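You operate a simulated robot arm through the tools that you are given. There is no shell and no other tool. Be economical: measure what you need, move in short steps, check, and stop when the job is done.

Carry out the task below with a simulated two-armed robot. There is one attempt and no reset: what you move stays moved.

## Task
Shut the clips drawer. Open the gears drawer, fetch the black block marked "N5" from the inside of the gears drawer and set it on the top of the packing table and shut the drawer again. Put the crumpled scrap on top of the brown belt carton. Put the 4 GB memory module from the top of the packing table on the top of the grey bench. Put the chip that says "N2" from the top of the packing table on the spot between the carton stops. Put the black gear that says "D6" from the green mat on the top of the red desk and the black gear marked "N9" on the counter of the paper store. Turn the washer time knob to 2. Take the brown-topped blue pad and put it on the long green tray. Put the cyan chip block on the top of the grey bench away on the upper shelf under the grey bench. Fetch the pad marked "A2" from the top of the side bench and set it on top of the small grey block there. Do these in any order.

Only the result counts: the job must be done as asked and must still hold three seconds after the hand-in. Knocking over, shifting, dropping, spilling or breaking anything else fails it.

## Robot
Two 7-joint arms with two-finger parallel grippers on one trunk, on a base that drives. Base frame: it is fixed to the floor where the robot stands at the start and does not move with it; the origin is under the middle of the robot, x ahead of it, y to its left, z up. Units: mm, degrees, N and s.
The left shoulder is at the start at [20, 170, 1028], the right one opposite. With the tool pointing down near the work surface each hand reaches from about 100 to 600 mm from the robot's upright axis, wherever it stands, measured 20 degrees to its own side. Places, roughly: black block [1000, 250, 750]; black gear [-3750, 1250, 750]; brown belt carton [-2000, 0, 750]; brown-topped blue pad (5x4x3 cm) [-2100, 2300, 500]; chip [-2000, -250, 750]; clips drawer [600, 100, 600]; counter of the paper store [-1000, -2200, 900]; crumpled scrap (9x6x4 cm) [-2000, 500, 800]; cyan chip block [-2500, 2250, 750]; gears drawer [800, 300, 800]; long green tray [-2000, 2500, 750]; memory module [-2000, 500, 750]; pad [-750, 2250, 750]; small grey block [-250, 1750, 750]; spot between the carton stops (32x15 cm) [-2340, 320, 820]; top of the grey bench [-2400, 2400, 800]; top of the packing table [-1800, 0, 800]; top of the red desk [-3500, -1800, 700]; upper shelf under the grey bench [-2300, 2300, 500]; washer time knob [-2600, 1900, 900]. Payload 3.8 kg a hand.
The TCP of each hand is the grasp point between the finger pads, 30 mm short of the fingertips. In the tool frame z runs along the fingers and y along their closing line. The gripper opens to 110 mm. The fingers are 20 mm wide and 10 mm thick; the gripper's body (48 by 112 mm) begins 55 mm behind the TCP.
Orientation is told as [roll, pitch, yaw] about the base's x, y, z axes, in that order, counted from this pose: with the fingers straight down and closing along the base's y, the tool's x points along the base's -x, its y along +y and its z along -z.

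## Interface
- The arms move only by the tool jog_arm. It takes "left_plan", "right_plan" or both (then of equal length, played together; a hand with none holds still); each is a list of rows, each an object (a shift or turn left out is 0, a gripper value left out holds the last) with "offset": the shift along the base's x, y, z in units of 250 mm (1.0 is 250 mm), a list of three; "delta_rot": the turn, a rotation vector about the base's x, y, z in units of 120 degrees (1.0 is 120 degrees), a list of three; "fingers": the closure, from 0 (fully open) to 1 (shut). In form: [{"offset": [dx, dy, dz], "delta_rot": [ax, ay, az], "fingers": fingers}, ...]. A call has 1 to 20 rows; each row is the pose to reach, as a shift and turn from the pose commanded when the call began. A call with a number of a shift or a turn outside -1 to 1 is refused whole. Each row takes 0.2 s and may step no farther than 50 mm and 8.6 degrees from the row before; otherwise, or with a gripper value out of range, the whole call is refused. A pose out of reach is approached as far as the arm can. The call stops where the force on the tool passes 40 N (or 10 N more than at its start, if that is more) or the arm is blocked; 0.2 s more then pass. Each finger travels about 72 mm/s and halts on what it meets, pressing with about 41 N; the grip force reading is that of the motor and also rises with nothing between the fingers. The clock runs only during rows and for 0.2 s after the last one: add rows that repeat a pose to give the fingers time. It gives the time, the measured TCP pose, the force on the tool (base axes), the opening and the grip force at its end, in the units of the frame above (readings bear some noise), with the torque about the TCP (base axes, N m) and any sound that the robot's microphone picked up, and new pictures: "pictures" is both (left out), scene, wrist or none (wrist: the cameras of the hands that moved).
- Cameras (640 x 400 px; columns grow to the right, rows downward): "scene" is now at [104.3, 21.2, 1178.3]; the picture's right is [0.23, -0.97, 0.00], its down [-0.57, -0.13, -0.81] and it looks along [0.79, 0.19, -0.58] (base axes); focal length 230 px, centre (320, 200). "left" rides on the left gripper at [72, -17, -103] in its tool frame; the picture's right is [0.23, 0.97, 0.00], its down [-0.76, 0.18, -0.62] and it looks along [-0.61, 0.14, 0.78] (tool axes); focal length 222 px, centre (320, 200). "right" rides on the right gripper at [72, 17, -103] in its tool frame; the picture's right is [-0.23, 0.97, 0.00], its down [-0.76, -0.18, -0.62] and it looks along [-0.61, -0.14, 0.78] (tool axes); focal length 222 px, centre (320, 200). There is no depth. A picture from a camera that has moved, and an enlarged one, comes with that camera's place and axes in the base frame and with its lens.
- raise_lower(by): slides the trunk up (or, below 0, down) by that many mm; the arms and the scene camera ride with it, the base frame stays. It gives what a move gives, with no picture.
- base_move(legs): drives the robot by 1 to 6 legs, each [ahead, turn to the left] in mm and degrees, along the robot's own axes; the way and the turn of a leg run together, so that a leg with both is an arc; at most 1500 mm and 180 degrees a leg. The arms and the cameras ride along, it lands a little off, and it stops where it bumps. It gives what a move gives, and a new picture of the scene camera.
- pan_tilt(pan, tilt): turns the head with the scene camera to pan (to the left, within 80 degrees either way) and tilt (down, from -29 to 69), counted from straight ahead of the robot. It gives what a move gives, and a new picture of the scene camera.
- enlarge(camera, box): a new picture of the part [left, top, right, bottom] of that camera's present view, enlarged. The clock stands still meanwhile.
- job_done(): hands the job in; it is judged then, once.

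Go step by step. Nothing tells you exact positions but the pictures and the camera data: compare them with the known pose of the tool, close in by small moves and look again before you grip or let go. The budget is 546 turns and 360 pictures, counting those below and the enlarged ones. Unless the task says otherwise, let go and move clear before handing in, and close with one line.

The tools are called after "Request:" as name(argument=value, ...) on one line, values as JSON. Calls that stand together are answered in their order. jog_arm: Moves the arms, as the interface text tells. Its arguments: {"type":"object","properties":{"left_plan":{"type":"array","items":{"type":"object","properties":{"offset":{"type":"array","items":{"type":"number"}},"delta_rot":{"type":"array","items":{"type":"number"}},"fingers":{"type":"number"}}}},"right_plan":{"type":"array","items":{"type":"object","properties":{"offset":{"type":"array","items":{"type":"number"}},"delta_rot":{"type":"array","items":{"type":"number"}},"fingers":{"type":"number"}}}},"pictures":{"type":"string","enum":["both","scene","wrist","none"]}},"required":[]} The other tools are called the same way: raise_lower (by) slides the trunk up or down; base_move (legs) drives the base; pan_tilt (pan, tilt) turns the head that bears the scene camera; enlarge (camera, box) takes an enlarged picture of a part of a camera's view; job_done () hands the job in.

At the start:

```text
clock: 0.0
left_ee_pos: [510.3, 283.3, 1027.9]
left_orientation: [0.0, 0.0, 0.0]
left_force: [-0.4, 0.2, 1.1]
left_wrist_torque: [0.03, 0.01, -0.01]
left_width: 110.1
left_grasp_force: 0.0
right_ee_pos: [521.5, -262.7, 987.2]
right_orientation: [0.0, 0.0, 0.0]
right_force: [0.4, -0.8, 0.2]
right_wrist_torque: [-0.01, -0.02, 0.01]
right_width: 110.1
right_grasp_force: 0.1
trunk travel left (down, up): [-125.0, 445.0]
robot x, y, heading: [0.2, 1.5, -0.1]
head pan, tilt: [13.3, 35.7]
```

scene: 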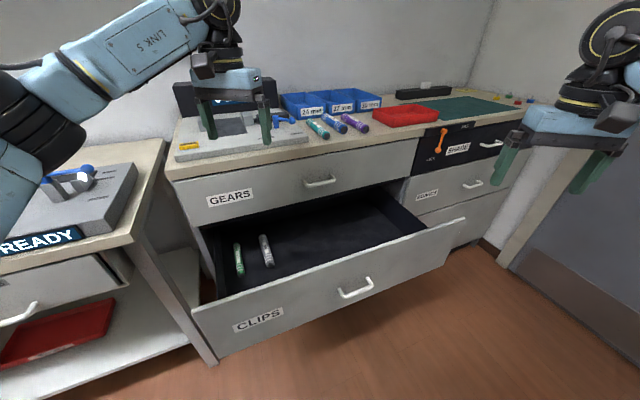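
right: 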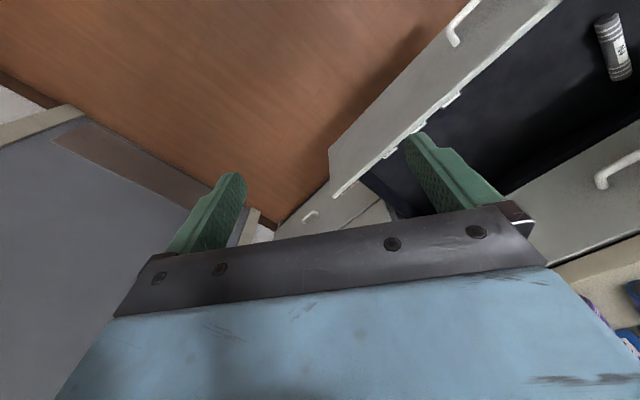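
left: 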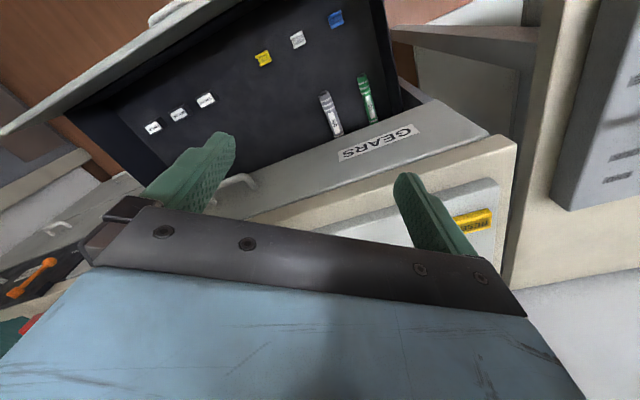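

The clips drawer stands open and the cabinet face is turned about 37° left of my heading. I'll back off a little and square up to it first.

Request:
base_move(legs=[[-150, 0], [0, 37]])

```text
clock: 3.1
left_ee_pos: [83.5, 535.6, 1027.3]
left_orientation: [0.0, -0.1, 37.2]
left_force: [0.2, -0.3, -0.4]
left_wrist_torque: [0.0, 0.0, 0.0]
left_width: 110.2
left_grasp_force: 0.2
right_ee_pos: [422.5, 108.1, 986.8]
right_orientation: [0.0, 0.0, 37.2]
right_force: [0.7, 0.0, 0.6]
right_wrist_torque: [-0.01, 0.03, -0.01]
right_width: 109.9
right_grasp_force: 0.0
trunk travel left (down, up): [-125.0, 445.0]
robot x, y, heading: [-153.5, 0.7, 37.2]
head pan, tilt: [13.3, 35.7]
camera scene: at [-81.0, 81.6, 1178.3], right [0.77, -0.64, 0.0], down [-0.37, -0.45, -0.81], along [0.52, 0.63, -0.58], focal length 230 px, centre (320, 200)
```

scene: 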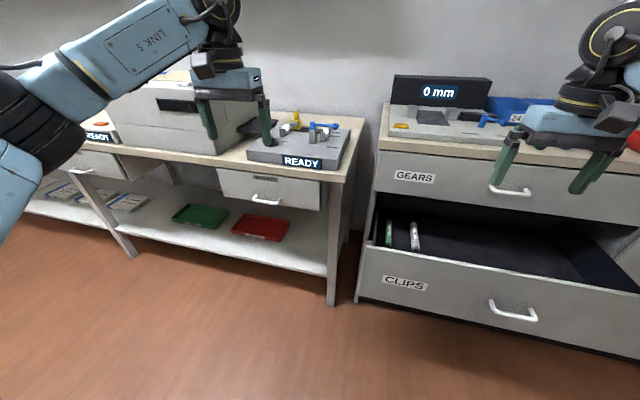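

I'll look straight at the cabinet to measure it.

Request:
pan_tilt(pan=-20, tilt=40)

```text
clock: 4.1
left_ee_pos: [82.8, 535.5, 1028.0]
left_orientation: [0.0, 0.0, 37.1]
left_force: [-1.0, 0.2, -0.3]
left_wrist_torque: [0.03, 0.0, -0.01]
left_width: 110.0
left_grasp_force: 0.1
right_ee_pos: [421.7, 105.8, 987.9]
right_orientation: [0.0, 0.0, 37.2]
right_force: [-0.1, -0.5, -0.4]
right_wrist_torque: [0.01, 0.0, -0.01]
right_width: 110.0
right_grasp_force: 0.1
trunk travel left (down, up): [-125.0, 445.0]
robot x, y, heading: [-150.1, 2.2, 37.2]
head pan, tilt: [-20.0, 40.0]
camera scene: at [-55.2, 38.9, 1171.8], right [0.3, -0.95, 0.0], down [-0.61, -0.19, -0.77], along [0.73, 0.23, -0.64], focal length 230 px, centre (320, 200)
```

scene: 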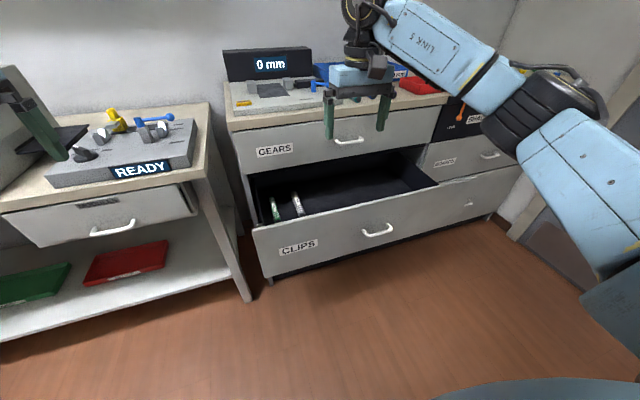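

The cabinet's inward normal is about (0.81, 0.585), and the clips handle is near (467, 16, 635), about 245 mm open. I'll retract both hands, then move up.

Request:
jog_arm(left_plan=[{"offset": [-0.15, -0.11, 0]}, {"offset": [-0.3, -0.22, 0]}, {"offset": [-0.45, -0.33, 0]}, {"offset": [-0.6, -0.44, 0]}, {"offset": [-0.7, -0.52, 0]}], right_plan=[{"offset": [-0.15, -0.11, 0], "fingers": 1}, {"offset": [-0.3, -0.22, 0]}, {"offset": [-0.45, -0.33, 0]}, {"offset": [-0.6, -0.44, 0]}, {"offset": [-0.7, -0.52, 0]}], pictures="none")

Request:
base_move(legs=[[0, -40], [250, 0], [0, 39]])

```text
clock: 5.3
left_ee_pos: [-93.4, 403.8, 1027.4]
left_orientation: [0.0, 0.0, 37.4]
left_force: [-0.2, 0.4, 0.3]
left_wrist_torque: [0.02, 0.02, 0.03]
left_width: 109.9
left_grasp_force: 0.0
right_ee_pos: [248.5, -23.8, 988.5]
right_orientation: [0.1, 0.1, 37.2]
right_force: [0.4, 0.1, 0.0]
right_wrist_torque: [-0.01, -0.03, 0.01]
right_width: 0.1
right_grasp_force: 37.5
trunk travel left (down, up): [-125.0, 445.0]
robot x, y, heading: [-150.0, -0.9, 37.2]
head pan, tilt: [-20.0, 40.0]
```

```text
clock: 10.8
left_ee_pos: [164.0, 393.3, 1027.3]
left_orientation: [0.1, 0.1, 36.5]
left_force: [0.6, -0.1, 1.0]
left_wrist_torque: [-0.01, 0.01, 0.01]
left_width: 109.8
left_grasp_force: 0.1
right_ee_pos: [498.4, -39.6, 988.1]
right_orientation: [0.1, 0.0, 36.4]
right_force: [-0.2, 0.2, -0.6]
right_wrist_torque: [0.02, -0.01, 0.04]
right_width: 0.1
right_grasp_force: 37.3
trunk travel left (down, up): [-125.0, 445.0]
robot x, y, heading: [97.2, -13.7, 36.5]
head pan, tilt: [-20.0, 40.0]
camera scene: at [195.4, 26.4, 1171.8], right [0.28, -0.96, 0.0], down [-0.62, -0.18, -0.77], along [0.73, 0.22, -0.64], focal length 230 px, centre (320, 200)
```

scene: 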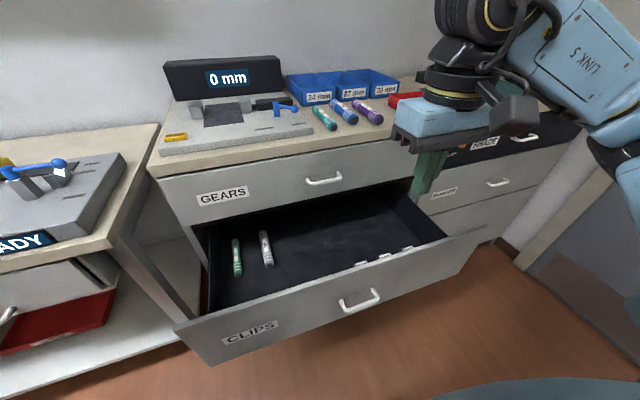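

Right hand: tilt the fingers forward 45° and lower them in front of the drawer face, right of its handle.

Request:
jog_arm(right_plan=[{"offset": [-0.02, -0.03, -0.15], "delta_rot": [0.035, -0.048, 0]}, {"offset": [-0.04, -0.06, -0.3], "delta_rot": [0.07, -0.098, 0]}, {"offset": [-0.06, -0.1, -0.45], "delta_rot": [0.105, -0.146, 0]}, {"offset": [-0.09, -0.16, -0.6], "delta_rot": [0.14, -0.195, 0]}, {"offset": [-0.09, -0.16, -0.75], "delta_rot": [0.18, -0.25, 0]}, {"offset": [-0.09, -0.16, -0.9], "delta_rot": [0.215, -0.3, 0]}, {"offset": [-0.09, -0.16, -1.0], "delta_rot": [0.215, -0.3, 0]}])

```text
clock: 12.2
left_ee_pos: [163.8, 393.1, 1026.9]
left_orientation: [0.0, 0.0, 36.4]
left_force: [0.8, -0.2, -0.3]
left_wrist_torque: [-0.01, 0.06, 0.0]
left_width: 110.3
left_grasp_force: 0.1
right_ee_pos: [562.2, -53.4, 754.6]
right_orientation: [-1.2, -41.5, 37.1]
right_force: [0.3, -0.5, 9.8]
right_wrist_torque: [0.05, -0.12, -0.04]
right_width: 0.1
right_grasp_force: 37.6
right hand out of reach, approached as far as the arm can: row 2, 3, 4, 5, 6
trunk travel left (down, up): [-125.0, 445.0]
robot x, y, heading: [99.5, -12.5, 36.6]
head pan, tilt: [-20.0, 40.0]
stopped in row 6 (right hand): the force on the tool passed its limit at 45 N (the readings are from after the stop); the commanded pose is now the measured one
camera scene: at [195.9, 26.6, 1171.8], right [0.28, -0.96, 0.0], down [-0.62, -0.18, -0.77], along [0.73, 0.22, -0.64], focal length 230 px, centre (320, 200)
camera right: at [451.5, -112.4, 783.3], right [-0.44, 0.89, 0.14], down [0.22, -0.04, 0.97], along [0.87, 0.46, -0.18], focal length 222 px, centre (320, 200)
```

scene: 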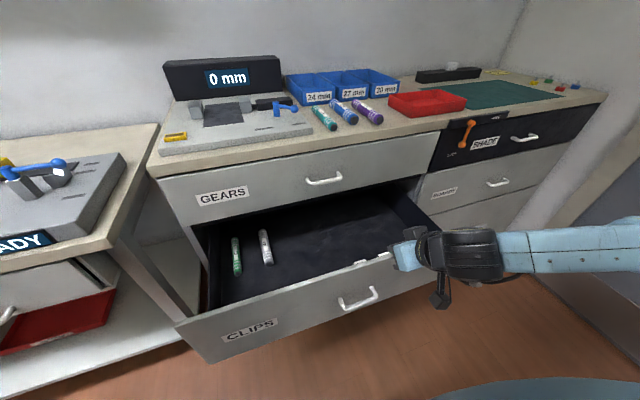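
right: 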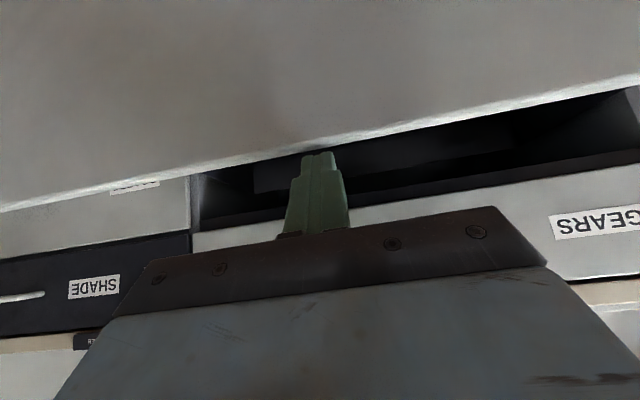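

The tilted hand couldn't come that close and touched the drawer's top rim. I'll lift it and back the base off.

Request:
jog_arm(right_plan=[{"offset": [0, 0, 0.15]}, {"offset": [0, 0, 0.3]}], pictures="none")

Request:
base_move(legs=[[-150, 0]])

```text
clock: 12.8
left_ee_pos: [163.4, 392.2, 1027.3]
left_orientation: [0.0, 0.0, 36.6]
left_force: [-0.1, 0.2, 0.3]
left_wrist_torque: [-0.01, -0.01, -0.02]
left_width: 109.9
left_grasp_force: 0.0
right_ee_pos: [588.6, -45.4, 820.4]
right_orientation: [-1.1, -41.1, 36.8]
right_force: [0.1, 0.1, -0.7]
right_wrist_torque: [0.02, -0.02, 0.01]
right_width: 0.0
right_grasp_force: 37.8
right hand out of reach, approached as far as the arm can: row 1, 2
trunk travel left (down, up): [-125.0, 445.0]
robot x, y, heading: [99.1, -9.4, 36.2]
head pan, tilt: [-20.0, 40.0]
```

```text
clock: 14.2
left_ee_pos: [41.1, 303.1, 1027.1]
left_orientation: [0.0, 0.0, 36.5]
left_force: [0.0, 0.5, -0.6]
left_wrist_torque: [0.03, -0.03, 0.01]
left_width: 110.0
left_grasp_force: 0.1
right_ee_pos: [467.8, -136.0, 821.4]
right_orientation: [-1.1, -41.2, 37.0]
right_force: [-0.6, -0.8, 0.0]
right_wrist_torque: [-0.05, 0.01, -0.02]
right_width: 0.0
right_grasp_force: 37.2
trunk travel left (down, up): [-125.0, 445.0]
robot x, y, heading: [-22.8, -99.5, 36.6]
head pan, tilt: [-20.0, 40.0]
camera scene: at [73.5, -64.1, 1171.9], right [0.28, -0.96, 0.0], down [-0.62, -0.18, -0.77], along [0.73, 0.22, -0.64], focal length 230 px, centre (320, 200)
```

scene: 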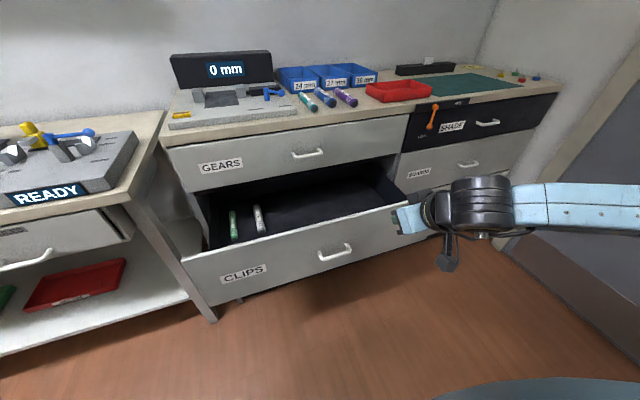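

Clear of the front now. Lower to about z 700 and then push along the normal.

Request:
jog_arm(right_plan=[{"offset": [-0.03, 0.04, -0.16]}, {"offset": [-0.06, 0.08, -0.32]}, {"offset": [-0.09, 0.12, -0.48]}, {"offset": [0.07, 0.236, -0.48]}])

```text
clock: 15.2
left_ee_pos: [43.0, 303.0, 1026.5]
left_orientation: [0.1, 0.1, 36.5]
left_force: [-0.4, 0.4, -0.1]
left_wrist_torque: [-0.01, 0.02, -0.03]
left_width: 110.1
left_grasp_force: 0.0
right_ee_pos: [484.7, -74.1, 700.9]
right_orientation: [-1.1, -41.2, 36.8]
right_force: [-0.2, -0.7, 0.1]
right_wrist_torque: [-0.02, 0.0, 0.0]
right_width: 0.0
right_grasp_force: 37.5
right hand out of reach, approached as far as the arm can: row 3
trunk travel left (down, up): [-125.0, 445.0]
robot x, y, heading: [-20.8, -99.6, 36.4]
head pan, tilt: [-20.0, 40.0]
camera scene: at [74.3, -63.0, 1171.7], right [0.28, -0.96, 0.0], down [-0.62, -0.18, -0.77], along [0.73, 0.22, -0.64], focal length 230 px, centre (320, 200)
camera right: at [375.3, -134.1, 730.3], right [-0.44, 0.89, 0.14], down [0.23, -0.04, 0.97], along [0.87, 0.46, -0.19], focal length 222 px, centre (320, 200)
```

scene: 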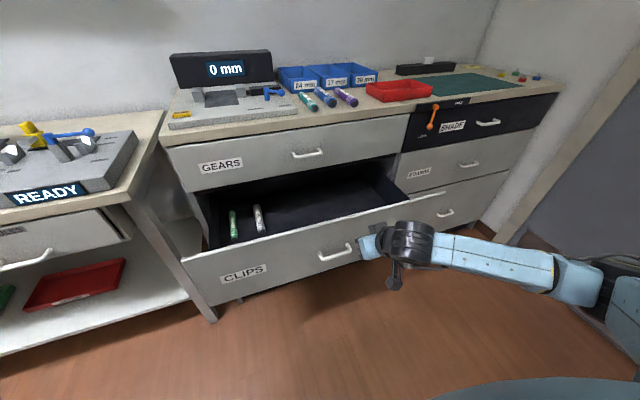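
right: 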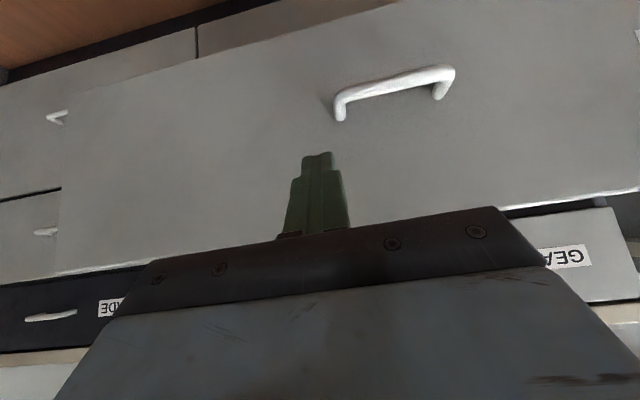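

Request:
jog_arm(right_plan=[{"offset": [0.1, 0.072, 0]}, {"offset": [0.2, 0.143, 0]}, {"offset": [0.3, 0.214, 0]}, {"offset": [0.4, 0.286, 0]}, {"offset": [0.5, 0.357, 0]}, {"offset": [0.6, 0.428, 0]}, {"offset": [0.7, 0.5, 0]}, {"offset": [0.8, 0.57, 0]}, {"offset": [0.9, 0.642, 0]}, {"offset": [1.0, 0.714, 0]}])

```text
clock: 17.4
left_ee_pos: [37.8, 300.8, 1028.7]
left_orientation: [-0.1, -0.1, 36.4]
left_force: [-0.2, -0.4, -0.1]
left_wrist_torque: [0.0, 0.01, 0.02]
left_width: 110.0
left_grasp_force: 0.1
right_ee_pos: [732.1, 100.8, 700.8]
right_orientation: [-1.1, -40.9, 37.0]
right_force: [-29.6, -18.1, 7.7]
right_wrist_torque: [-0.13, 0.25, 0.05]
right_width: 0.1
right_grasp_force: 37.8
trunk travel left (down, up): [-125.0, 445.0]
robot x, y, heading: [-22.2, -102.5, 36.1]
head pan, tilt: [-20.0, 40.0]
camera scene: at [70.5, -65.5, 1172.3], right [0.28, -0.96, 0.0], down [-0.61, -0.18, -0.77], along [0.74, 0.22, -0.64], focal length 230 px, centre (320, 200)
camera right: at [622.1, 41.7, 731.5], right [-0.44, 0.89, 0.13], down [0.23, -0.03, 0.97], along [0.87, 0.46, -0.19], focal length 222 px, centre (320, 200)
```

scene: 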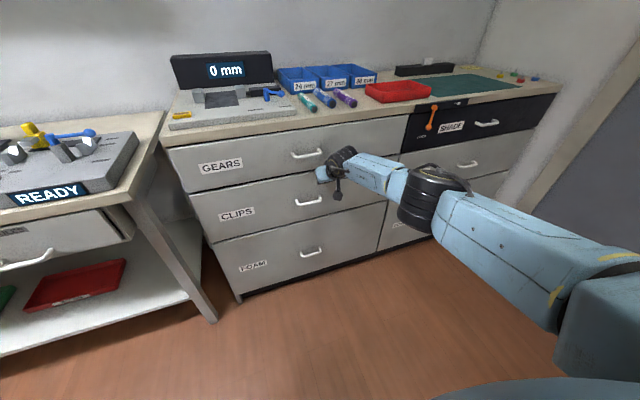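
right: 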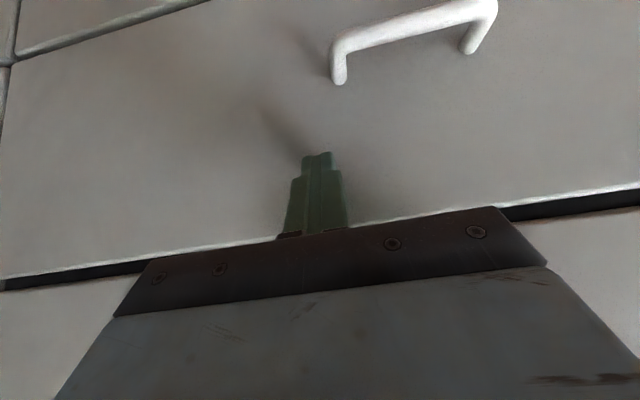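

The drawer looks shut, with 35 N against the stop. I'll back the hand away and check for a gap.

Request:
jog_arm(right_plan=[{"offset": [0.02, 0.014, 0]}, {"offset": [0.02, 0.014, 0]}, {"offset": [-0.1, -0.072, 0]}, {"offset": [-0.2, -0.143, 0]}, {"offset": [-0.35, -0.25, 0]}], pictures="none")

Request:
enlarge(camera="scene", box=[150, 60, 430, 310])

```text
clock: 17.7
left_ee_pos: [40.0, 300.4, 1027.5]
left_orientation: [0.0, -0.2, 36.2]
left_force: [-0.2, -0.8, 0.5]
left_wrist_torque: [0.01, 0.01, 0.0]
left_width: 109.9
left_grasp_force: 0.0
right_ee_pos: [730.8, 101.7, 700.7]
right_orientation: [-1.0, -40.7, 37.1]
right_force: [-21.3, -12.7, 12.4]
right_wrist_torque: [-0.06, 0.05, 0.09]
right_width: 0.2
right_grasp_force: 37.5
trunk travel left (down, up): [-125.0, 445.0]
robot x, y, heading: [-21.9, -102.0, 36.4]
head pan, tilt: [-20.0, 40.0]
stopped in row 1 (right hand): the force on the tool passed its limit at 49 N (the readings are from after the stop); the commanded pose is now the measured one
```

```text
1.60 times, centred on (290, 185) of scene
camera zoom: at [70.2, -65.6, 1172.2], right [0.28, -0.96, 0.0], down [-0.61, -0.18, -0.77], along [0.74, 0.22, -0.64], focal length 369 px, centre (368, 224)
```

zoom: 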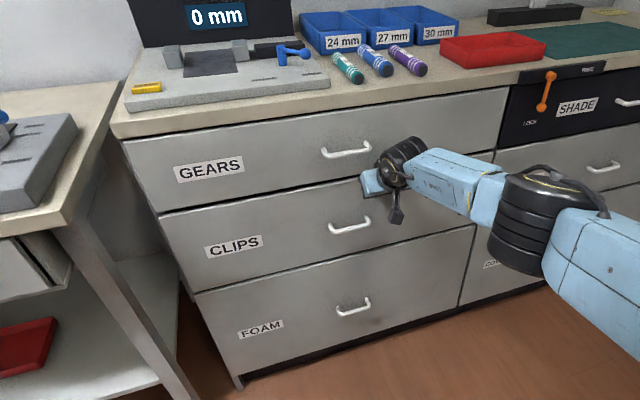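

Flush. Next is the gears handle, near (650, 156, 836). I'll retract and lift the right hand, turning it a quarter so the fingers close vertically around the bar.

Request:
jog_arm(right_plan=[{"offset": [-0.15, -0.107, 0]}, {"offset": [-0.3, -0.214, 0], "fingers": 0.3}, {"offset": [-0.45, -0.32, 0.05], "delta_rot": [0.035, 0.026, -0.05]}, {"offset": [-0.6, -0.43, 0.15], "delta_rot": [0.07, 0.052, -0.1]}, {"offset": [-0.6, -0.43, 0.25], "delta_rot": [0.105, 0.078, -0.15]}, {"offset": [-0.6, -0.43, 0.35], "delta_rot": [0.14, 0.105, -0.2]}, {"offset": [-0.6, -0.43, 0.45], "delta_rot": [0.175, 0.131, -0.25]}, {"offset": [-0.6, -0.43, 0.55], "delta_rot": [0.21, 0.157, -0.3]}, {"offset": [-0.6, -0.43, 0.6], "delta_rot": [0.245, 0.183, -0.35]}, {"offset": [-0.6, -0.43, 0.6], "delta_rot": [0.28, 0.21, -0.4]}, {"offset": [-0.6, -0.43, 0.6], "delta_rot": [0.315, 0.236, -0.45]}, {"offset": [-0.6, -0.43, 0.6], "delta_rot": [0.35, 0.262, -0.5]}, {"offset": [-0.6, -0.43, 0.6], "delta_rot": [0.393, 0.296, -0.566]}])

```text
refused: row 4 steps farther than a row can; nothing moved
```

Request:
jog_arm(right_plan=[{"offset": [-0.15, -0.107, 0]}, {"offset": [-0.3, -0.214, 0], "fingers": 0.3}, {"offset": [-0.44, -0.315, 0.05], "delta_rot": [0.035, 0.026, -0.05]}, {"offset": [-0.56, -0.4, 0.15], "delta_rot": [0.07, 0.052, -0.1]}, {"offset": [-0.6, -0.43, 0.25], "delta_rot": [0.105, 0.078, -0.15]}, {"offset": [-0.6, -0.43, 0.35], "delta_rot": [0.14, 0.105, -0.2]}, {"offset": [-0.6, -0.43, 0.45], "delta_rot": [0.175, 0.131, -0.25]}, {"offset": [-0.6, -0.43, 0.55], "delta_rot": [0.21, 0.157, -0.3]}, {"offset": [-0.6, -0.43, 0.6], "delta_rot": [0.245, 0.183, -0.35]}, {"offset": [-0.6, -0.43, 0.6], "delta_rot": [0.28, 0.21, -0.4]}, {"offset": [-0.6, -0.43, 0.6], "delta_rot": [0.315, 0.236, -0.45]}, {"offset": [-0.6, -0.43, 0.6], "delta_rot": [0.35, 0.262, -0.5]}, {"offset": [-0.6, -0.43, 0.6], "delta_rot": [0.393, 0.296, -0.566]}])

```text
refused: row 13 steps farther than a row can; nothing moved
```

Request:
jog_arm(right_plan=[{"offset": [-0.15, -0.107, 0]}, {"offset": [-0.3, -0.214, 0], "fingers": 0.3}, {"offset": [-0.44, -0.315, 0.05], "delta_rot": [0.035, 0.026, -0.05]}, {"offset": [-0.56, -0.4, 0.15], "delta_rot": [0.07, 0.052, -0.1]}, {"offset": [-0.6, -0.43, 0.25], "delta_rot": [0.105, 0.078, -0.15]}, {"offset": [-0.6, -0.43, 0.35], "delta_rot": [0.14, 0.105, -0.2]}, {"offset": [-0.6, -0.43, 0.45], "delta_rot": [0.175, 0.131, -0.25]}, {"offset": [-0.6, -0.43, 0.55], "delta_rot": [0.21, 0.157, -0.3]}, {"offset": [-0.6, -0.43, 0.6], "delta_rot": [0.245, 0.183, -0.35]}, {"offset": [-0.6, -0.43, 0.6], "delta_rot": [0.28, 0.21, -0.4]}, {"offset": [-0.6, -0.43, 0.6], "delta_rot": [0.315, 0.236, -0.45]}, {"offset": [-0.6, -0.43, 0.6], "delta_rot": [0.35, 0.262, -0.5]}, {"offset": [-0.6, -0.43, 0.6], "delta_rot": [0.38, 0.285, -0.545]}, {"offset": [-0.6, -0.43, 0.6], "delta_rot": [0.393, 0.296, -0.566]}])

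```text
clock: 20.7
left_ee_pos: [41.9, 301.9, 1026.6]
left_orientation: [0.0, 0.1, 36.4]
left_force: [0.1, 0.7, 0.7]
left_wrist_torque: [0.04, 0.0, 0.02]
left_width: 109.8
left_grasp_force: 0.0
right_ee_pos: [583.7, -6.0, 848.2]
right_orientation: [39.9, 0.3, -52.9]
right_force: [-0.6, 0.1, 0.2]
right_wrist_torque: [0.02, 0.0, -0.02]
right_width: 77.0
right_grasp_force: 0.1
trunk travel left (down, up): [-125.0, 445.0]
robot x, y, heading: [-23.8, -103.0, 36.5]
head pan, tilt: [-20.0, 40.0]
camera scene: at [73.4, -64.2, 1171.8], right [0.28, -0.96, 0.0], down [-0.62, -0.18, -0.77], along [0.73, 0.22, -0.64], focal length 230 px, centre (320, 200)
camera right: at [496.9, 19.0, 938.6], right [0.73, 0.27, 0.62], down [0.03, -0.93, 0.36], along [0.68, -0.24, -0.69], focal length 222 px, centre (320, 200)
```

scene: 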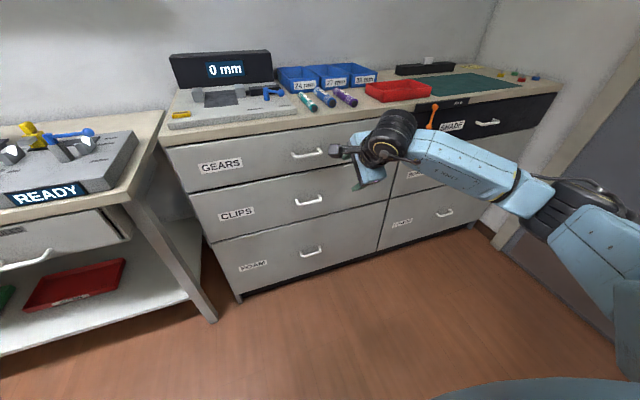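
right: 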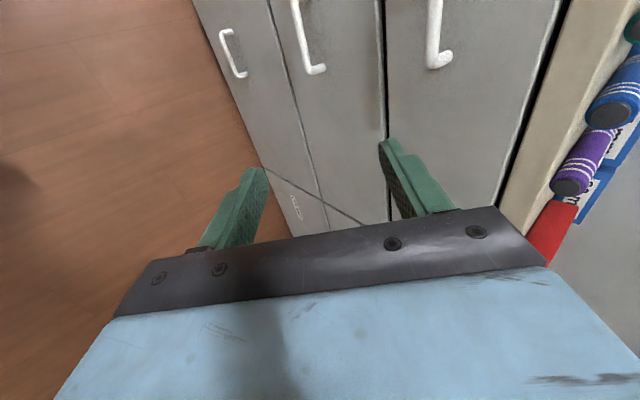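

Request:
jog_arm(right_plan=[{"offset": [-0.06, 0.09, 0], "delta_rot": [0.04, -0.056, 0], "fingers": 0.5}, {"offset": [-0.12, 0.18, 0], "delta_rot": [0.08, -0.112, 0], "fingers": 0.5}, {"offset": [-0.2, 0.276, 0], "delta_rot": [0.122, -0.169, 0], "fingers": 0.5}])

```text
clock: 21.5
left_ee_pos: [41.9, 302.5, 1026.9]
left_orientation: [0.0, 0.1, 36.4]
left_force: [-0.6, -0.6, -0.3]
left_wrist_torque: [-0.01, 0.0, -0.05]
left_width: 109.7
left_grasp_force: 0.1
right_ee_pos: [547.0, 48.5, 847.6]
right_orientation: [59.4, -0.3, -52.8]
right_force: [-0.1, 0.0, 0.9]
right_wrist_torque: [0.02, 0.02, 0.01]
right_width: 54.9
right_grasp_force: 0.0
right hand out of reach, approached as far as the arm can: row 3
trunk travel left (down, up): [-125.0, 445.0]
robot x, y, heading: [-24.9, -101.4, 36.4]
head pan, tilt: [-20.0, 40.0]
camera scene: at [73.6, -64.5, 1171.8], right [0.28, -0.96, 0.0], down [-0.62, -0.18, -0.77], along [0.73, 0.22, -0.64], focal length 230 px, centre (320, 200)
camera right: at [438.3, 56.5, 915.4], right [0.53, 0.12, 0.84], down [-0.04, -0.98, 0.17], along [0.85, -0.12, -0.52], focal length 222 px, centre (320, 200)
```

scene: 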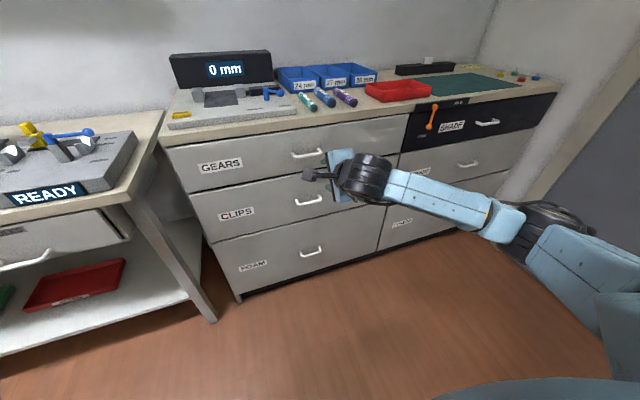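
right: 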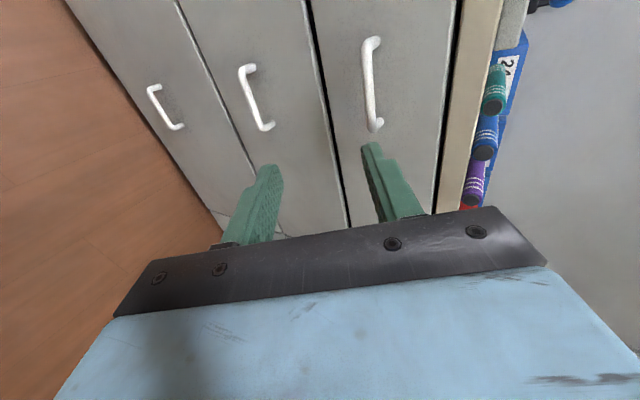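

Request:
base_move(legs=[[90, 0]])

Request:
jog_arm(right_plan=[{"offset": [-0.055, 0.078, -0.03]}], pictures="wrist")

```text
clock: 22.6
left_ee_pos: [115.1, 356.5, 1027.8]
left_orientation: [0.0, 0.1, 36.3]
left_force: [0.9, 0.1, 0.0]
left_wrist_torque: [0.0, 0.01, -0.01]
left_width: 110.1
left_grasp_force: 0.1
right_ee_pos: [620.0, 100.0, 848.7]
right_orientation: [59.2, -0.5, -52.8]
right_force: [0.1, 0.2, -0.2]
right_wrist_torque: [0.0, -0.03, 0.04]
right_width: 54.6
right_grasp_force: 0.2
trunk travel left (down, up): [-125.0, 445.0]
robot x, y, heading: [48.5, -53.6, 36.0]
head pan, tilt: [-20.0, 40.0]
camera scene: at [146.0, -11.0, 1171.7], right [0.28, -0.96, 0.0], down [-0.62, -0.18, -0.77], along [0.73, 0.22, -0.64], focal length 230 px, centre (320, 200)
```

scene: 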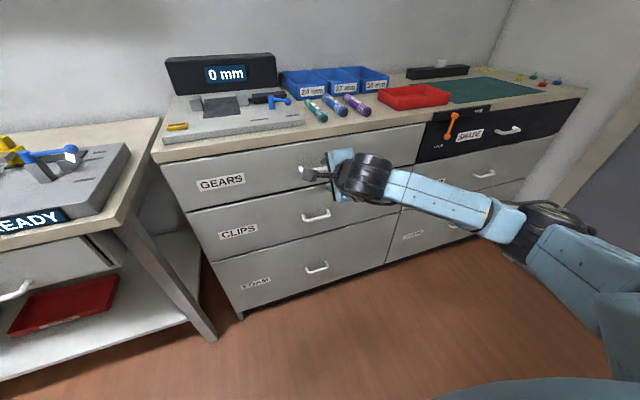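

```text
clock: 23.0
left_ee_pos: [113.3, 354.0, 1027.1]
left_orientation: [0.0, 0.1, 36.3]
left_force: [-0.3, 0.4, -0.4]
left_wrist_torque: [0.01, 0.01, -0.03]
left_width: 110.1
left_grasp_force: 0.0
right_ee_pos: [604.8, 119.2, 841.4]
right_orientation: [59.2, -0.3, -52.7]
right_force: [-0.5, 0.0, 0.7]
right_wrist_torque: [0.02, -0.06, -0.01]
right_width: 54.9
right_grasp_force: 0.2
trunk travel left (down, up): [-125.0, 445.0]
robot x, y, heading: [48.1, -48.4, 36.1]
head pan, tilt: [-20.0, 40.0]
camera right: at [496.2, 128.6, 907.6], right [0.53, 0.12, 0.84], down [-0.04, -0.98, 0.17], along [0.85, -0.12, -0.52], focal length 222 px, centre (320, 200)
```

right: 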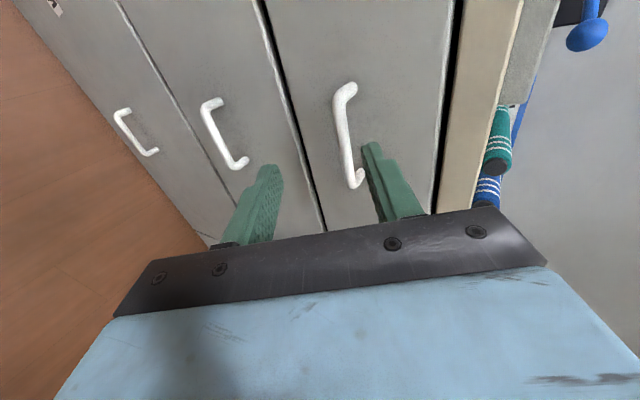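

Request:
jog_arm(right_plan=[{"offset": [0.065, 0.047, 0]}, {"offset": [0.13, 0.094, 0]}], pictures="wrist")

```text
clock: 23.6
left_ee_pos: [115.3, 355.3, 1026.8]
left_orientation: [0.1, 0.0, 36.3]
left_force: [-0.3, 1.0, -0.3]
left_wrist_torque: [0.0, 0.01, -0.01]
left_width: 109.8
left_grasp_force: 0.1
right_ee_pos: [637.2, 142.7, 842.3]
right_orientation: [59.2, -0.4, -52.7]
right_force: [-0.1, 0.9, 0.1]
right_wrist_torque: [0.0, 0.02, -0.01]
right_width: 55.0
right_grasp_force: 0.1
trunk travel left (down, up): [-125.0, 445.0]
robot x, y, heading: [45.6, -50.2, 36.2]
head pan, tilt: [-20.0, 40.0]
camera right: at [528.7, 151.8, 908.0], right [0.53, 0.12, 0.84], down [-0.04, -0.98, 0.17], along [0.85, -0.12, -0.52], focal length 222 px, centre (320, 200)
```

right: 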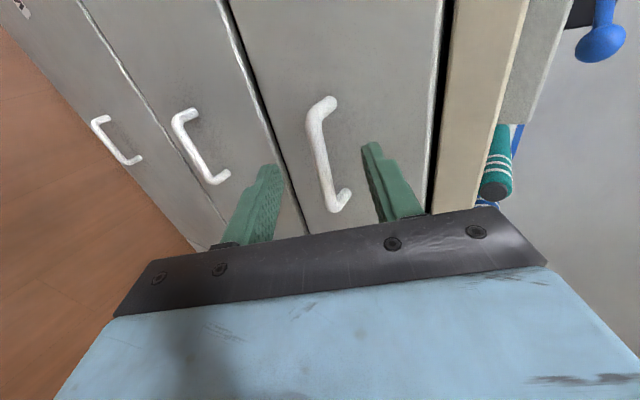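

Request:
jog_arm(right_plan=[{"offset": [0.045, 0.032, -0.032], "fingers": 0.65}, {"offset": [0.09, 0.065, -0.066], "fingers": 0.65}], pictures="wrist")

```text
clock: 24.2
left_ee_pos: [114.5, 355.9, 1027.3]
left_orientation: [-0.1, 0.0, 36.3]
left_force: [0.2, -0.2, 0.0]
left_wrist_torque: [-0.01, 0.01, -0.01]
left_width: 110.1
left_grasp_force: 0.0
right_ee_pos: [660.4, 159.4, 825.4]
right_orientation: [59.3, -0.4, -52.9]
right_force: [-0.1, -0.4, -0.2]
right_wrist_torque: [0.01, 0.0, -0.04]
right_width: 38.6
right_grasp_force: 0.2
trunk travel left (down, up): [-125.0, 445.0]
robot x, y, heading: [47.9, -50.8, 36.3]
head pan, tilt: [-20.0, 40.0]
camera right: at [551.9, 168.0, 891.7], right [0.53, 0.12, 0.84], down [-0.04, -0.98, 0.17], along [0.85, -0.12, -0.52], focal length 222 px, centre (320, 200)
```

right: 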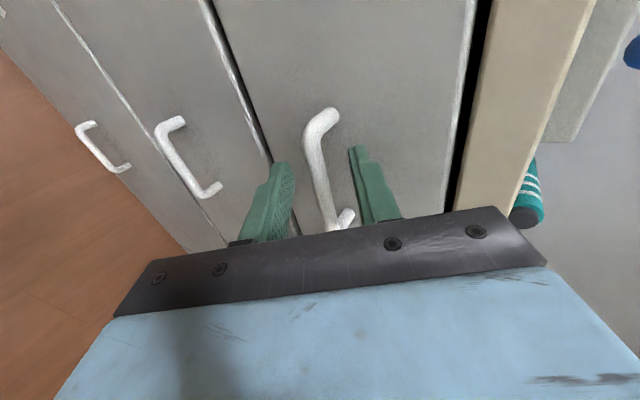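

The bar is between the fingers; close on it.

Request:
jog_arm(right_plan=[{"offset": [0.018, 0.013, -0.012], "fingers": 0.65}, {"offset": [0.018, 0.013, -0.012], "fingers": 1}, {"offset": [0.018, 0.013, -0.012], "fingers": 1}, {"offset": [0.018, 0.013, -0.012], "fingers": 1}], pictures="wrist")

```text
clock: 25.2
left_ee_pos: [113.3, 354.4, 1026.2]
left_orientation: [0.1, 0.1, 36.3]
left_force: [-0.2, -0.1, -0.2]
left_wrist_torque: [0.0, -0.01, -0.01]
left_width: 109.8
left_grasp_force: 0.0
right_ee_pos: [665.1, 161.5, 820.5]
right_orientation: [59.1, -0.4, -52.8]
right_force: [-5.4, -4.0, -8.5]
right_wrist_torque: [0.02, 0.24, -0.43]
right_width: 11.9
right_grasp_force: 44.8
trunk travel left (down, up): [-125.0, 445.0]
robot x, y, heading: [48.4, -48.5, 36.1]
head pan, tilt: [-20.0, 40.0]
camera right: at [556.0, 170.9, 886.8], right [0.53, 0.13, 0.84], down [-0.04, -0.98, 0.17], along [0.85, -0.13, -0.52], focal length 222 px, centre (320, 200)
```

right: 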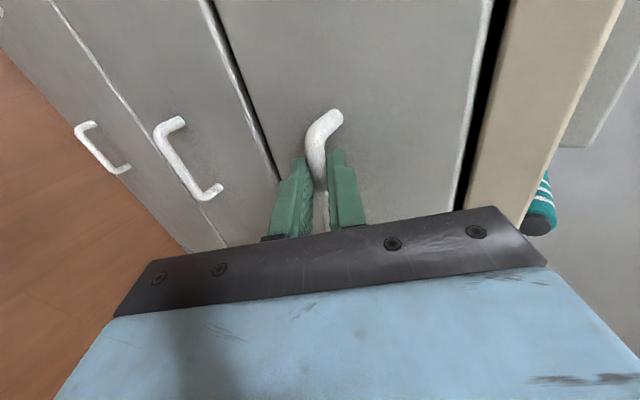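

Gripped at 11.9 mm. I'll pull by driving straight back.

Request:
base_move(legs=[[-250, 0]])

```text
clock: 27.0
left_ee_pos: [-87.5, 207.1, 1026.4]
left_orientation: [0.0, 0.1, 36.3]
left_force: [0.7, 0.4, 0.4]
left_wrist_torque: [-0.01, 0.01, 0.01]
left_width: 110.0
left_grasp_force: 0.0
right_ee_pos: [463.1, 15.1, 819.9]
right_orientation: [59.1, -0.4, -52.7]
right_force: [-3.5, 4.9, -19.0]
right_wrist_torque: [0.01, 0.38, -0.32]
right_width: 11.7
right_grasp_force: 44.9
trunk travel left (down, up): [-125.0, 445.0]
robot x, y, heading: [-153.0, -197.7, 36.4]
head pan, tilt: [-20.0, 40.0]
camera scene: at [-55.3, -158.9, 1171.6], right [0.28, -0.96, 0.0], down [-0.62, -0.18, -0.77], along [0.73, 0.22, -0.64], focal length 230 px, centre (320, 200)
```

scene: 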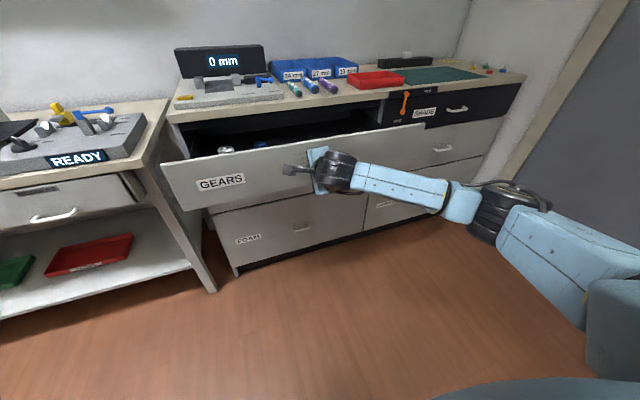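

Open about 250 mm. I'll pull a bit more so the contents are reachable.

Request:
base_move(legs=[[-60, 0]])

```text
clock: 28.0
left_ee_pos: [-135.0, 171.8, 1027.3]
left_orientation: [0.0, 0.0, 36.3]
left_force: [-0.8, -0.3, 0.7]
left_wrist_torque: [0.02, -0.03, 0.03]
left_width: 109.7
left_grasp_force: 0.1
right_ee_pos: [414.5, -21.2, 818.7]
right_orientation: [59.2, -0.3, -52.6]
right_force: [-3.0, 2.9, -5.7]
right_wrist_torque: [0.18, 0.16, -0.3]
right_width: 11.8
right_grasp_force: 45.0
trunk travel left (down, up): [-125.0, 445.0]
robot x, y, heading: [-200.9, -230.4, 36.4]
head pan, tilt: [-20.0, 40.0]
camera scene: at [-104.1, -194.7, 1171.8], right [0.28, -0.96, 0.0], down [-0.62, -0.18, -0.77], along [0.74, 0.22, -0.64], focal length 230 px, centre (320, 200)
```

scene: 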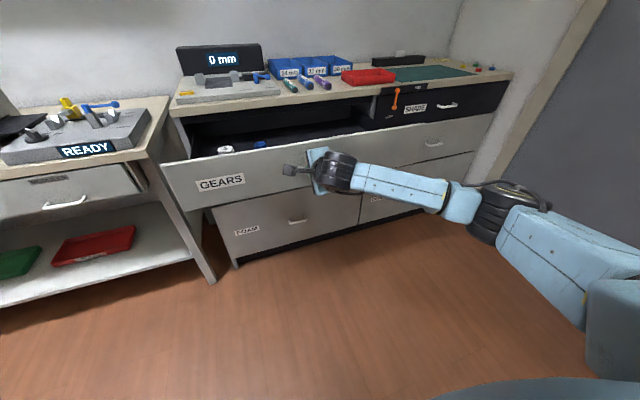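

Now release, back off along the fingers, lift, and raise the trunk to look in.

Request:
jog_arm(right_plan=[{"fingers": 0.65}, {"fingers": 0.65}, {"offset": [-0.09, -0.065, 0.066], "fingers": 0.6}, {"offset": [-0.2, -0.145, 0.15], "fingers": 0.6}, {"offset": [-0.2, -0.145, 0.3]}, {"offset": [-0.2, -0.145, 0.45]}, {"offset": [-0.2, -0.145, 0.6]}, {"offset": [-0.2, -0.145, 0.75]}], pictures="none")

Request:
raise_lower(by=200)

Request:
pan_tilt(pan=-10, tilt=45)

```text
clock: 29.8
left_ee_pos: [-135.8, 171.4, 1028.2]
left_orientation: [0.1, -0.1, 36.3]
left_force: [0.3, 1.4, 0.7]
left_wrist_torque: [-0.02, -0.01, -0.02]
left_width: 110.1
left_grasp_force: 0.1
right_ee_pos: [362.5, -56.9, 1007.1]
right_orientation: [59.1, -0.4, -52.7]
right_force: [0.1, -0.2, -0.2]
right_wrist_torque: [0.0, -0.01, 0.01]
right_width: 43.7
right_grasp_force: 0.1
trunk travel left (down, up): [-125.0, 445.0]
robot x, y, heading: [-201.2, -230.0, 36.2]
head pan, tilt: [-20.0, 40.0]
```

```text
clock: 31.9
left_ee_pos: [-134.7, 171.9, 1228.0]
left_orientation: [0.0, 0.0, 36.4]
left_force: [-0.2, -0.1, -0.1]
left_wrist_torque: [0.0, 0.06, 0.01]
left_width: 109.8
left_grasp_force: 0.2
right_ee_pos: [364.0, -58.0, 1205.6]
right_orientation: [59.0, -0.4, -52.7]
right_force: [0.1, -0.6, 0.0]
right_wrist_torque: [0.03, 0.0, 0.03]
right_width: 44.0
right_grasp_force: 0.1
trunk travel left (down, up): [-325.0, 245.0]
robot x, y, heading: [-198.2, -232.1, 36.0]
head pan, tilt: [-20.0, 40.0]
```

```text
clock: 32.6
left_ee_pos: [-135.6, 170.7, 1226.8]
left_orientation: [0.1, 0.0, 36.3]
left_force: [-0.3, 0.3, -0.4]
left_wrist_torque: [0.01, 0.04, -0.01]
left_width: 110.0
left_grasp_force: 0.0
right_ee_pos: [364.6, -57.4, 1207.0]
right_orientation: [59.0, -0.4, -52.7]
right_force: [-0.2, 0.1, 0.6]
right_wrist_torque: [0.0, 0.0, 0.0]
right_width: 44.1
right_grasp_force: 0.0
trunk travel left (down, up): [-325.0, 245.0]
robot x, y, heading: [-201.2, -233.4, 36.2]
head pan, tilt: [-10.0, 45.0]
camera scene: at [-112.8, -182.8, 1364.6], right [0.44, -0.9, 0.0], down [-0.63, -0.31, -0.71], along [0.63, 0.31, -0.71], focal length 230 px, centre (320, 200)
```

scene: 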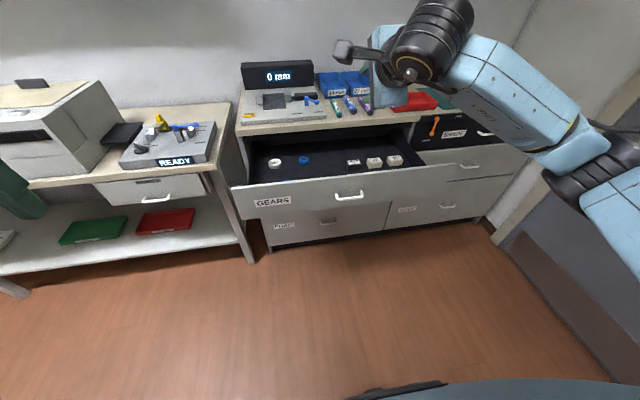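

Request:
enlarge(camera="scene", box=[230, 120, 430, 215])

```text
3.20 times, centred on (330, 168) of scene
camera zoom: at [-112.8, -182.8, 1364.6], right [0.44, -0.9, 0.0], down [-0.63, -0.31, -0.71], along [0.63, 0.31, -0.71], focal length 737 px, centre (288, 304)
```

zoom: 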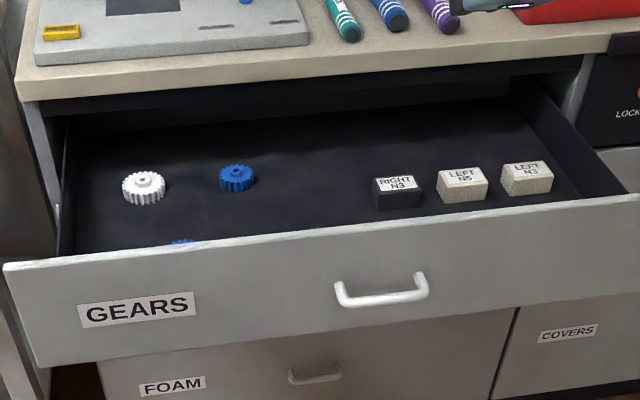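

Visible so far are a black "RIGHT N3" and white "LEFT N5" and "LEFT N3". The black N5 must be hidden behind the front panel, so I'll move closer and look down.

Request:
base_move(legs=[[290, 0]])

Request:
pan_tilt(pan=-20, tilt=60)

```text
clock: 34.7
left_ee_pos: [100.5, 343.1, 1227.0]
left_orientation: [0.0, 0.0, 36.3]
left_force: [0.6, 0.8, -0.5]
left_wrist_torque: [-0.02, 0.0, -0.03]
left_width: 110.1
left_grasp_force: 0.2
right_ee_pos: [599.3, 114.2, 1206.2]
right_orientation: [58.9, -0.3, -52.8]
right_force: [1.2, 0.5, -1.0]
right_wrist_torque: [-0.01, -0.01, 0.01]
right_width: 44.2
right_grasp_force: 0.0
trunk travel left (down, up): [-325.0, 245.0]
robot x, y, heading: [33.6, -60.7, 36.2]
head pan, tilt: [-10.0, 45.0]
camera scene: at [122.8, -9.9, 1364.5], right [0.44, -0.9, 0.0], down [-0.63, -0.31, -0.71], along [0.63, 0.31, -0.71], focal length 230 px, centre (320, 200)
```

scene: 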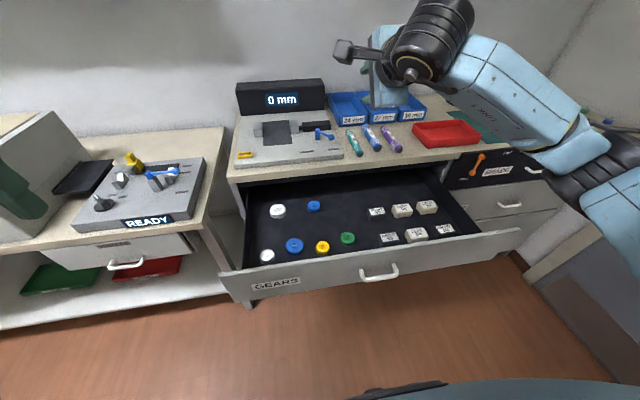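

```text
clock: 35.4
left_ee_pos: [99.4, 344.4, 1227.5]
left_orientation: [0.0, 0.1, 36.3]
left_force: [0.4, 0.0, 0.5]
left_wrist_torque: [-0.02, -0.01, 0.01]
left_width: 109.8
left_grasp_force: 0.1
right_ee_pos: [599.6, 112.7, 1207.8]
right_orientation: [59.1, -0.4, -52.8]
right_force: [0.2, 0.0, -0.1]
right_wrist_torque: [0.01, 0.02, 0.01]
right_width: 44.0
right_grasp_force: 0.0
trunk travel left (down, up): [-325.0, 245.0]
robot x, y, heading: [35.7, -61.0, 36.3]
head pan, tilt: [-20.0, 60.0]
camera scene: at [113.1, -27.7, 1345.1], right [0.28, -0.96, 0.0], down [-0.83, -0.24, -0.5], along [0.48, 0.14, -0.87], focal length 230 px, centre (320, 200)
```

scene: 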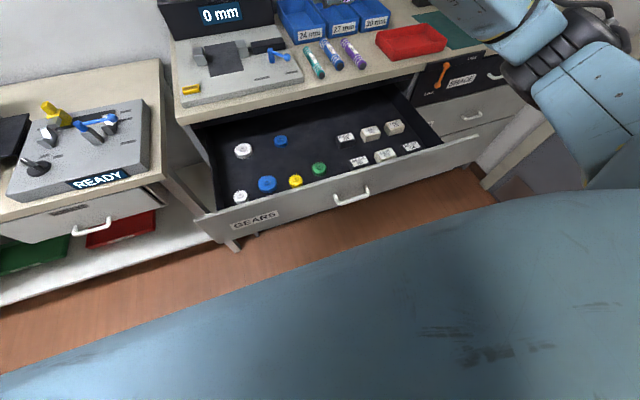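

Request:
enlarge(camera="scene", box=[310, 100, 440, 180])

```text
4.92 times, centred on (375, 140) of scene
camera zoom: at [113.1, -27.7, 1345.1], right [0.28, -0.96, 0.0], down [-0.83, -0.24, -0.5], along [0.48, 0.14, -0.87], focal length 1134 px, centre (49, 495)
```

zoom: 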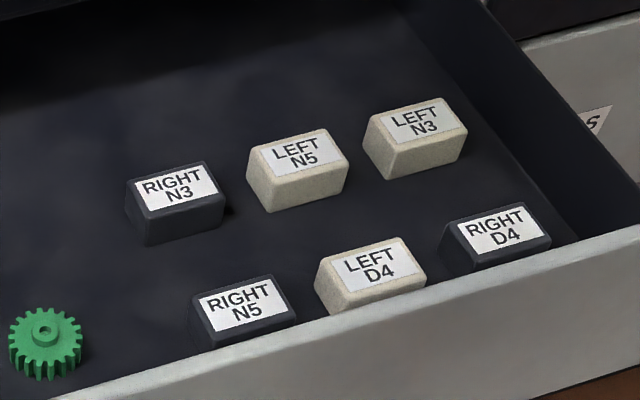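

The black "RIGHT N5" is near (583, −16, ~790) in the open drawer. I'll straighten the right hand to point down over it, lower the trunk, and look with the wrist camera.

Request:
jog_arm(right_plan=[{"offset": [-0.01, -0.07, 0], "delta_rot": [-0.04, 0.053, 0], "fingers": 0}, {"offset": [-0.02, -0.14, 0], "delta_rot": [-0.08, 0.106, 0]}, {"offset": [-0.03, -0.21, 0], "delta_rot": [-0.12, 0.158, 0]}, {"offset": [-0.04, -0.28, 0], "delta_rot": [-0.16, 0.211, 0]}, {"offset": [-0.05, -0.35, 0], "delta_rot": [-0.2, 0.264, 0]}, {"offset": [-0.06, -0.42, 0], "delta_rot": [-0.24, 0.317, 0]}, {"offset": [-0.07, -0.5, 0], "delta_rot": [-0.27, 0.356, 0]}, {"offset": [-0.07, -0.516, 0], "delta_rot": [-0.297, 0.392, 0]}], pictures="none")

Request:
raise_lower(by=-200)

Request:
enlarge(camera="right", box=[0, 0, 640, 400])

```text
clock: 37.2
left_ee_pos: [100.2, 344.9, 1226.6]
left_orientation: [0.1, -0.1, 36.3]
left_force: [1.0, 0.1, 0.1]
left_wrist_torque: [-0.01, -0.02, 0.0]
left_width: 109.7
left_grasp_force: 0.1
right_ee_pos: [581.8, -13.9, 1206.4]
right_orientation: [-0.1, -0.1, -52.5]
right_force: [0.2, -0.2, -0.4]
right_wrist_torque: [-0.03, 0.0, -0.02]
right_width: 110.0
right_grasp_force: 0.0
trunk travel left (down, up): [-325.0, 245.0]
robot x, y, heading: [35.2, -59.7, 36.5]
head pan, tilt: [-20.0, 60.0]
```

```text
clock: 39.4
left_ee_pos: [101.6, 343.8, 1027.8]
left_orientation: [0.0, -0.1, 36.3]
left_force: [-0.3, -0.6, -0.7]
left_wrist_torque: [0.0, 0.0, 0.0]
left_width: 110.2
left_grasp_force: 0.0
right_ee_pos: [581.8, -14.9, 1007.7]
right_orientation: [0.0, -0.2, -52.5]
right_force: [1.1, 0.8, -0.1]
right_wrist_torque: [0.0, 0.0, 0.03]
right_width: 109.8
right_grasp_force: 0.1
trunk travel left (down, up): [-125.0, 445.0]
robot x, y, heading: [34.7, -56.0, 36.4]
head pan, tilt: [-20.0, 60.0]
```

```text
1.00 times, centred on (320, 200) of right (not enlarged: the box is as wide or as high as the picture)
camera zoom: at [550.1, 52.5, 1110.4], right [0.91, 0.41, 0.0], down [0.32, -0.71, 0.62], along [0.26, -0.57, -0.78], focal length 222 px, centre (320, 200)
```

zoom: 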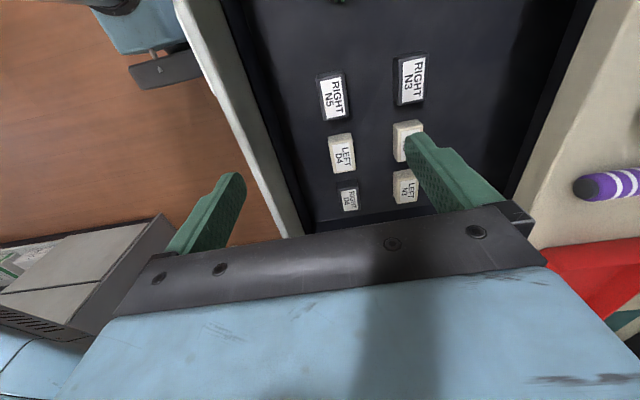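

N5's top centre triangulates to about (600, −16, 773). I'll descend to 50 mm above and check.

Request:
jog_arm(right_plan=[{"offset": [0.036, -0.002, -0.15], "fingers": 0.2}, {"offset": [0.072, -0.004, -0.3], "fingers": 0.2}, {"offset": [0.072, -0.004, -0.45]}, {"offset": [0.072, -0.004, -0.6]}, {"offset": [0.072, -0.004, -0.72]}], pictures="wrist")

```text
clock: 40.6
left_ee_pos: [99.9, 342.9, 1027.3]
left_orientation: [0.0, 0.0, 36.3]
left_force: [-0.7, 0.3, -0.4]
left_wrist_torque: [-0.01, 0.0, 0.02]
left_width: 109.9
left_grasp_force: 0.0
right_ee_pos: [599.9, -13.8, 828.4]
right_orientation: [0.0, 0.0, -52.5]
right_force: [1.0, 0.2, 0.5]
right_wrist_torque: [0.0, -0.04, 0.0]
right_width: 88.2
right_grasp_force: 0.1
trunk travel left (down, up): [-125.0, 445.0]
robot x, y, heading: [33.8, -58.3, 36.5]
head pan, tilt: [-20.0, 60.0]
camera right: at [568.0, 52.2, 930.5], right [0.91, 0.41, 0.0], down [0.32, -0.71, 0.62], along [0.26, -0.57, -0.78], focal length 222 px, centre (320, 200)
```

right: 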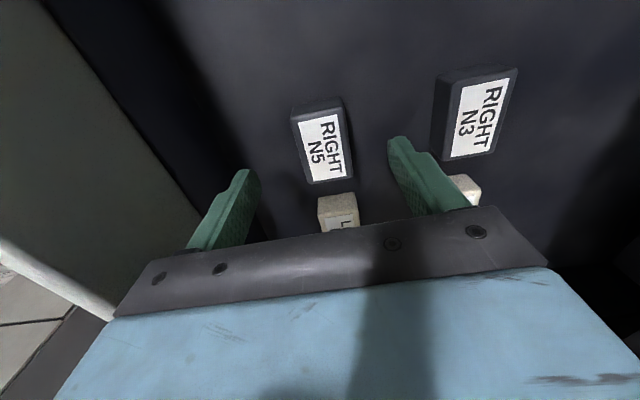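

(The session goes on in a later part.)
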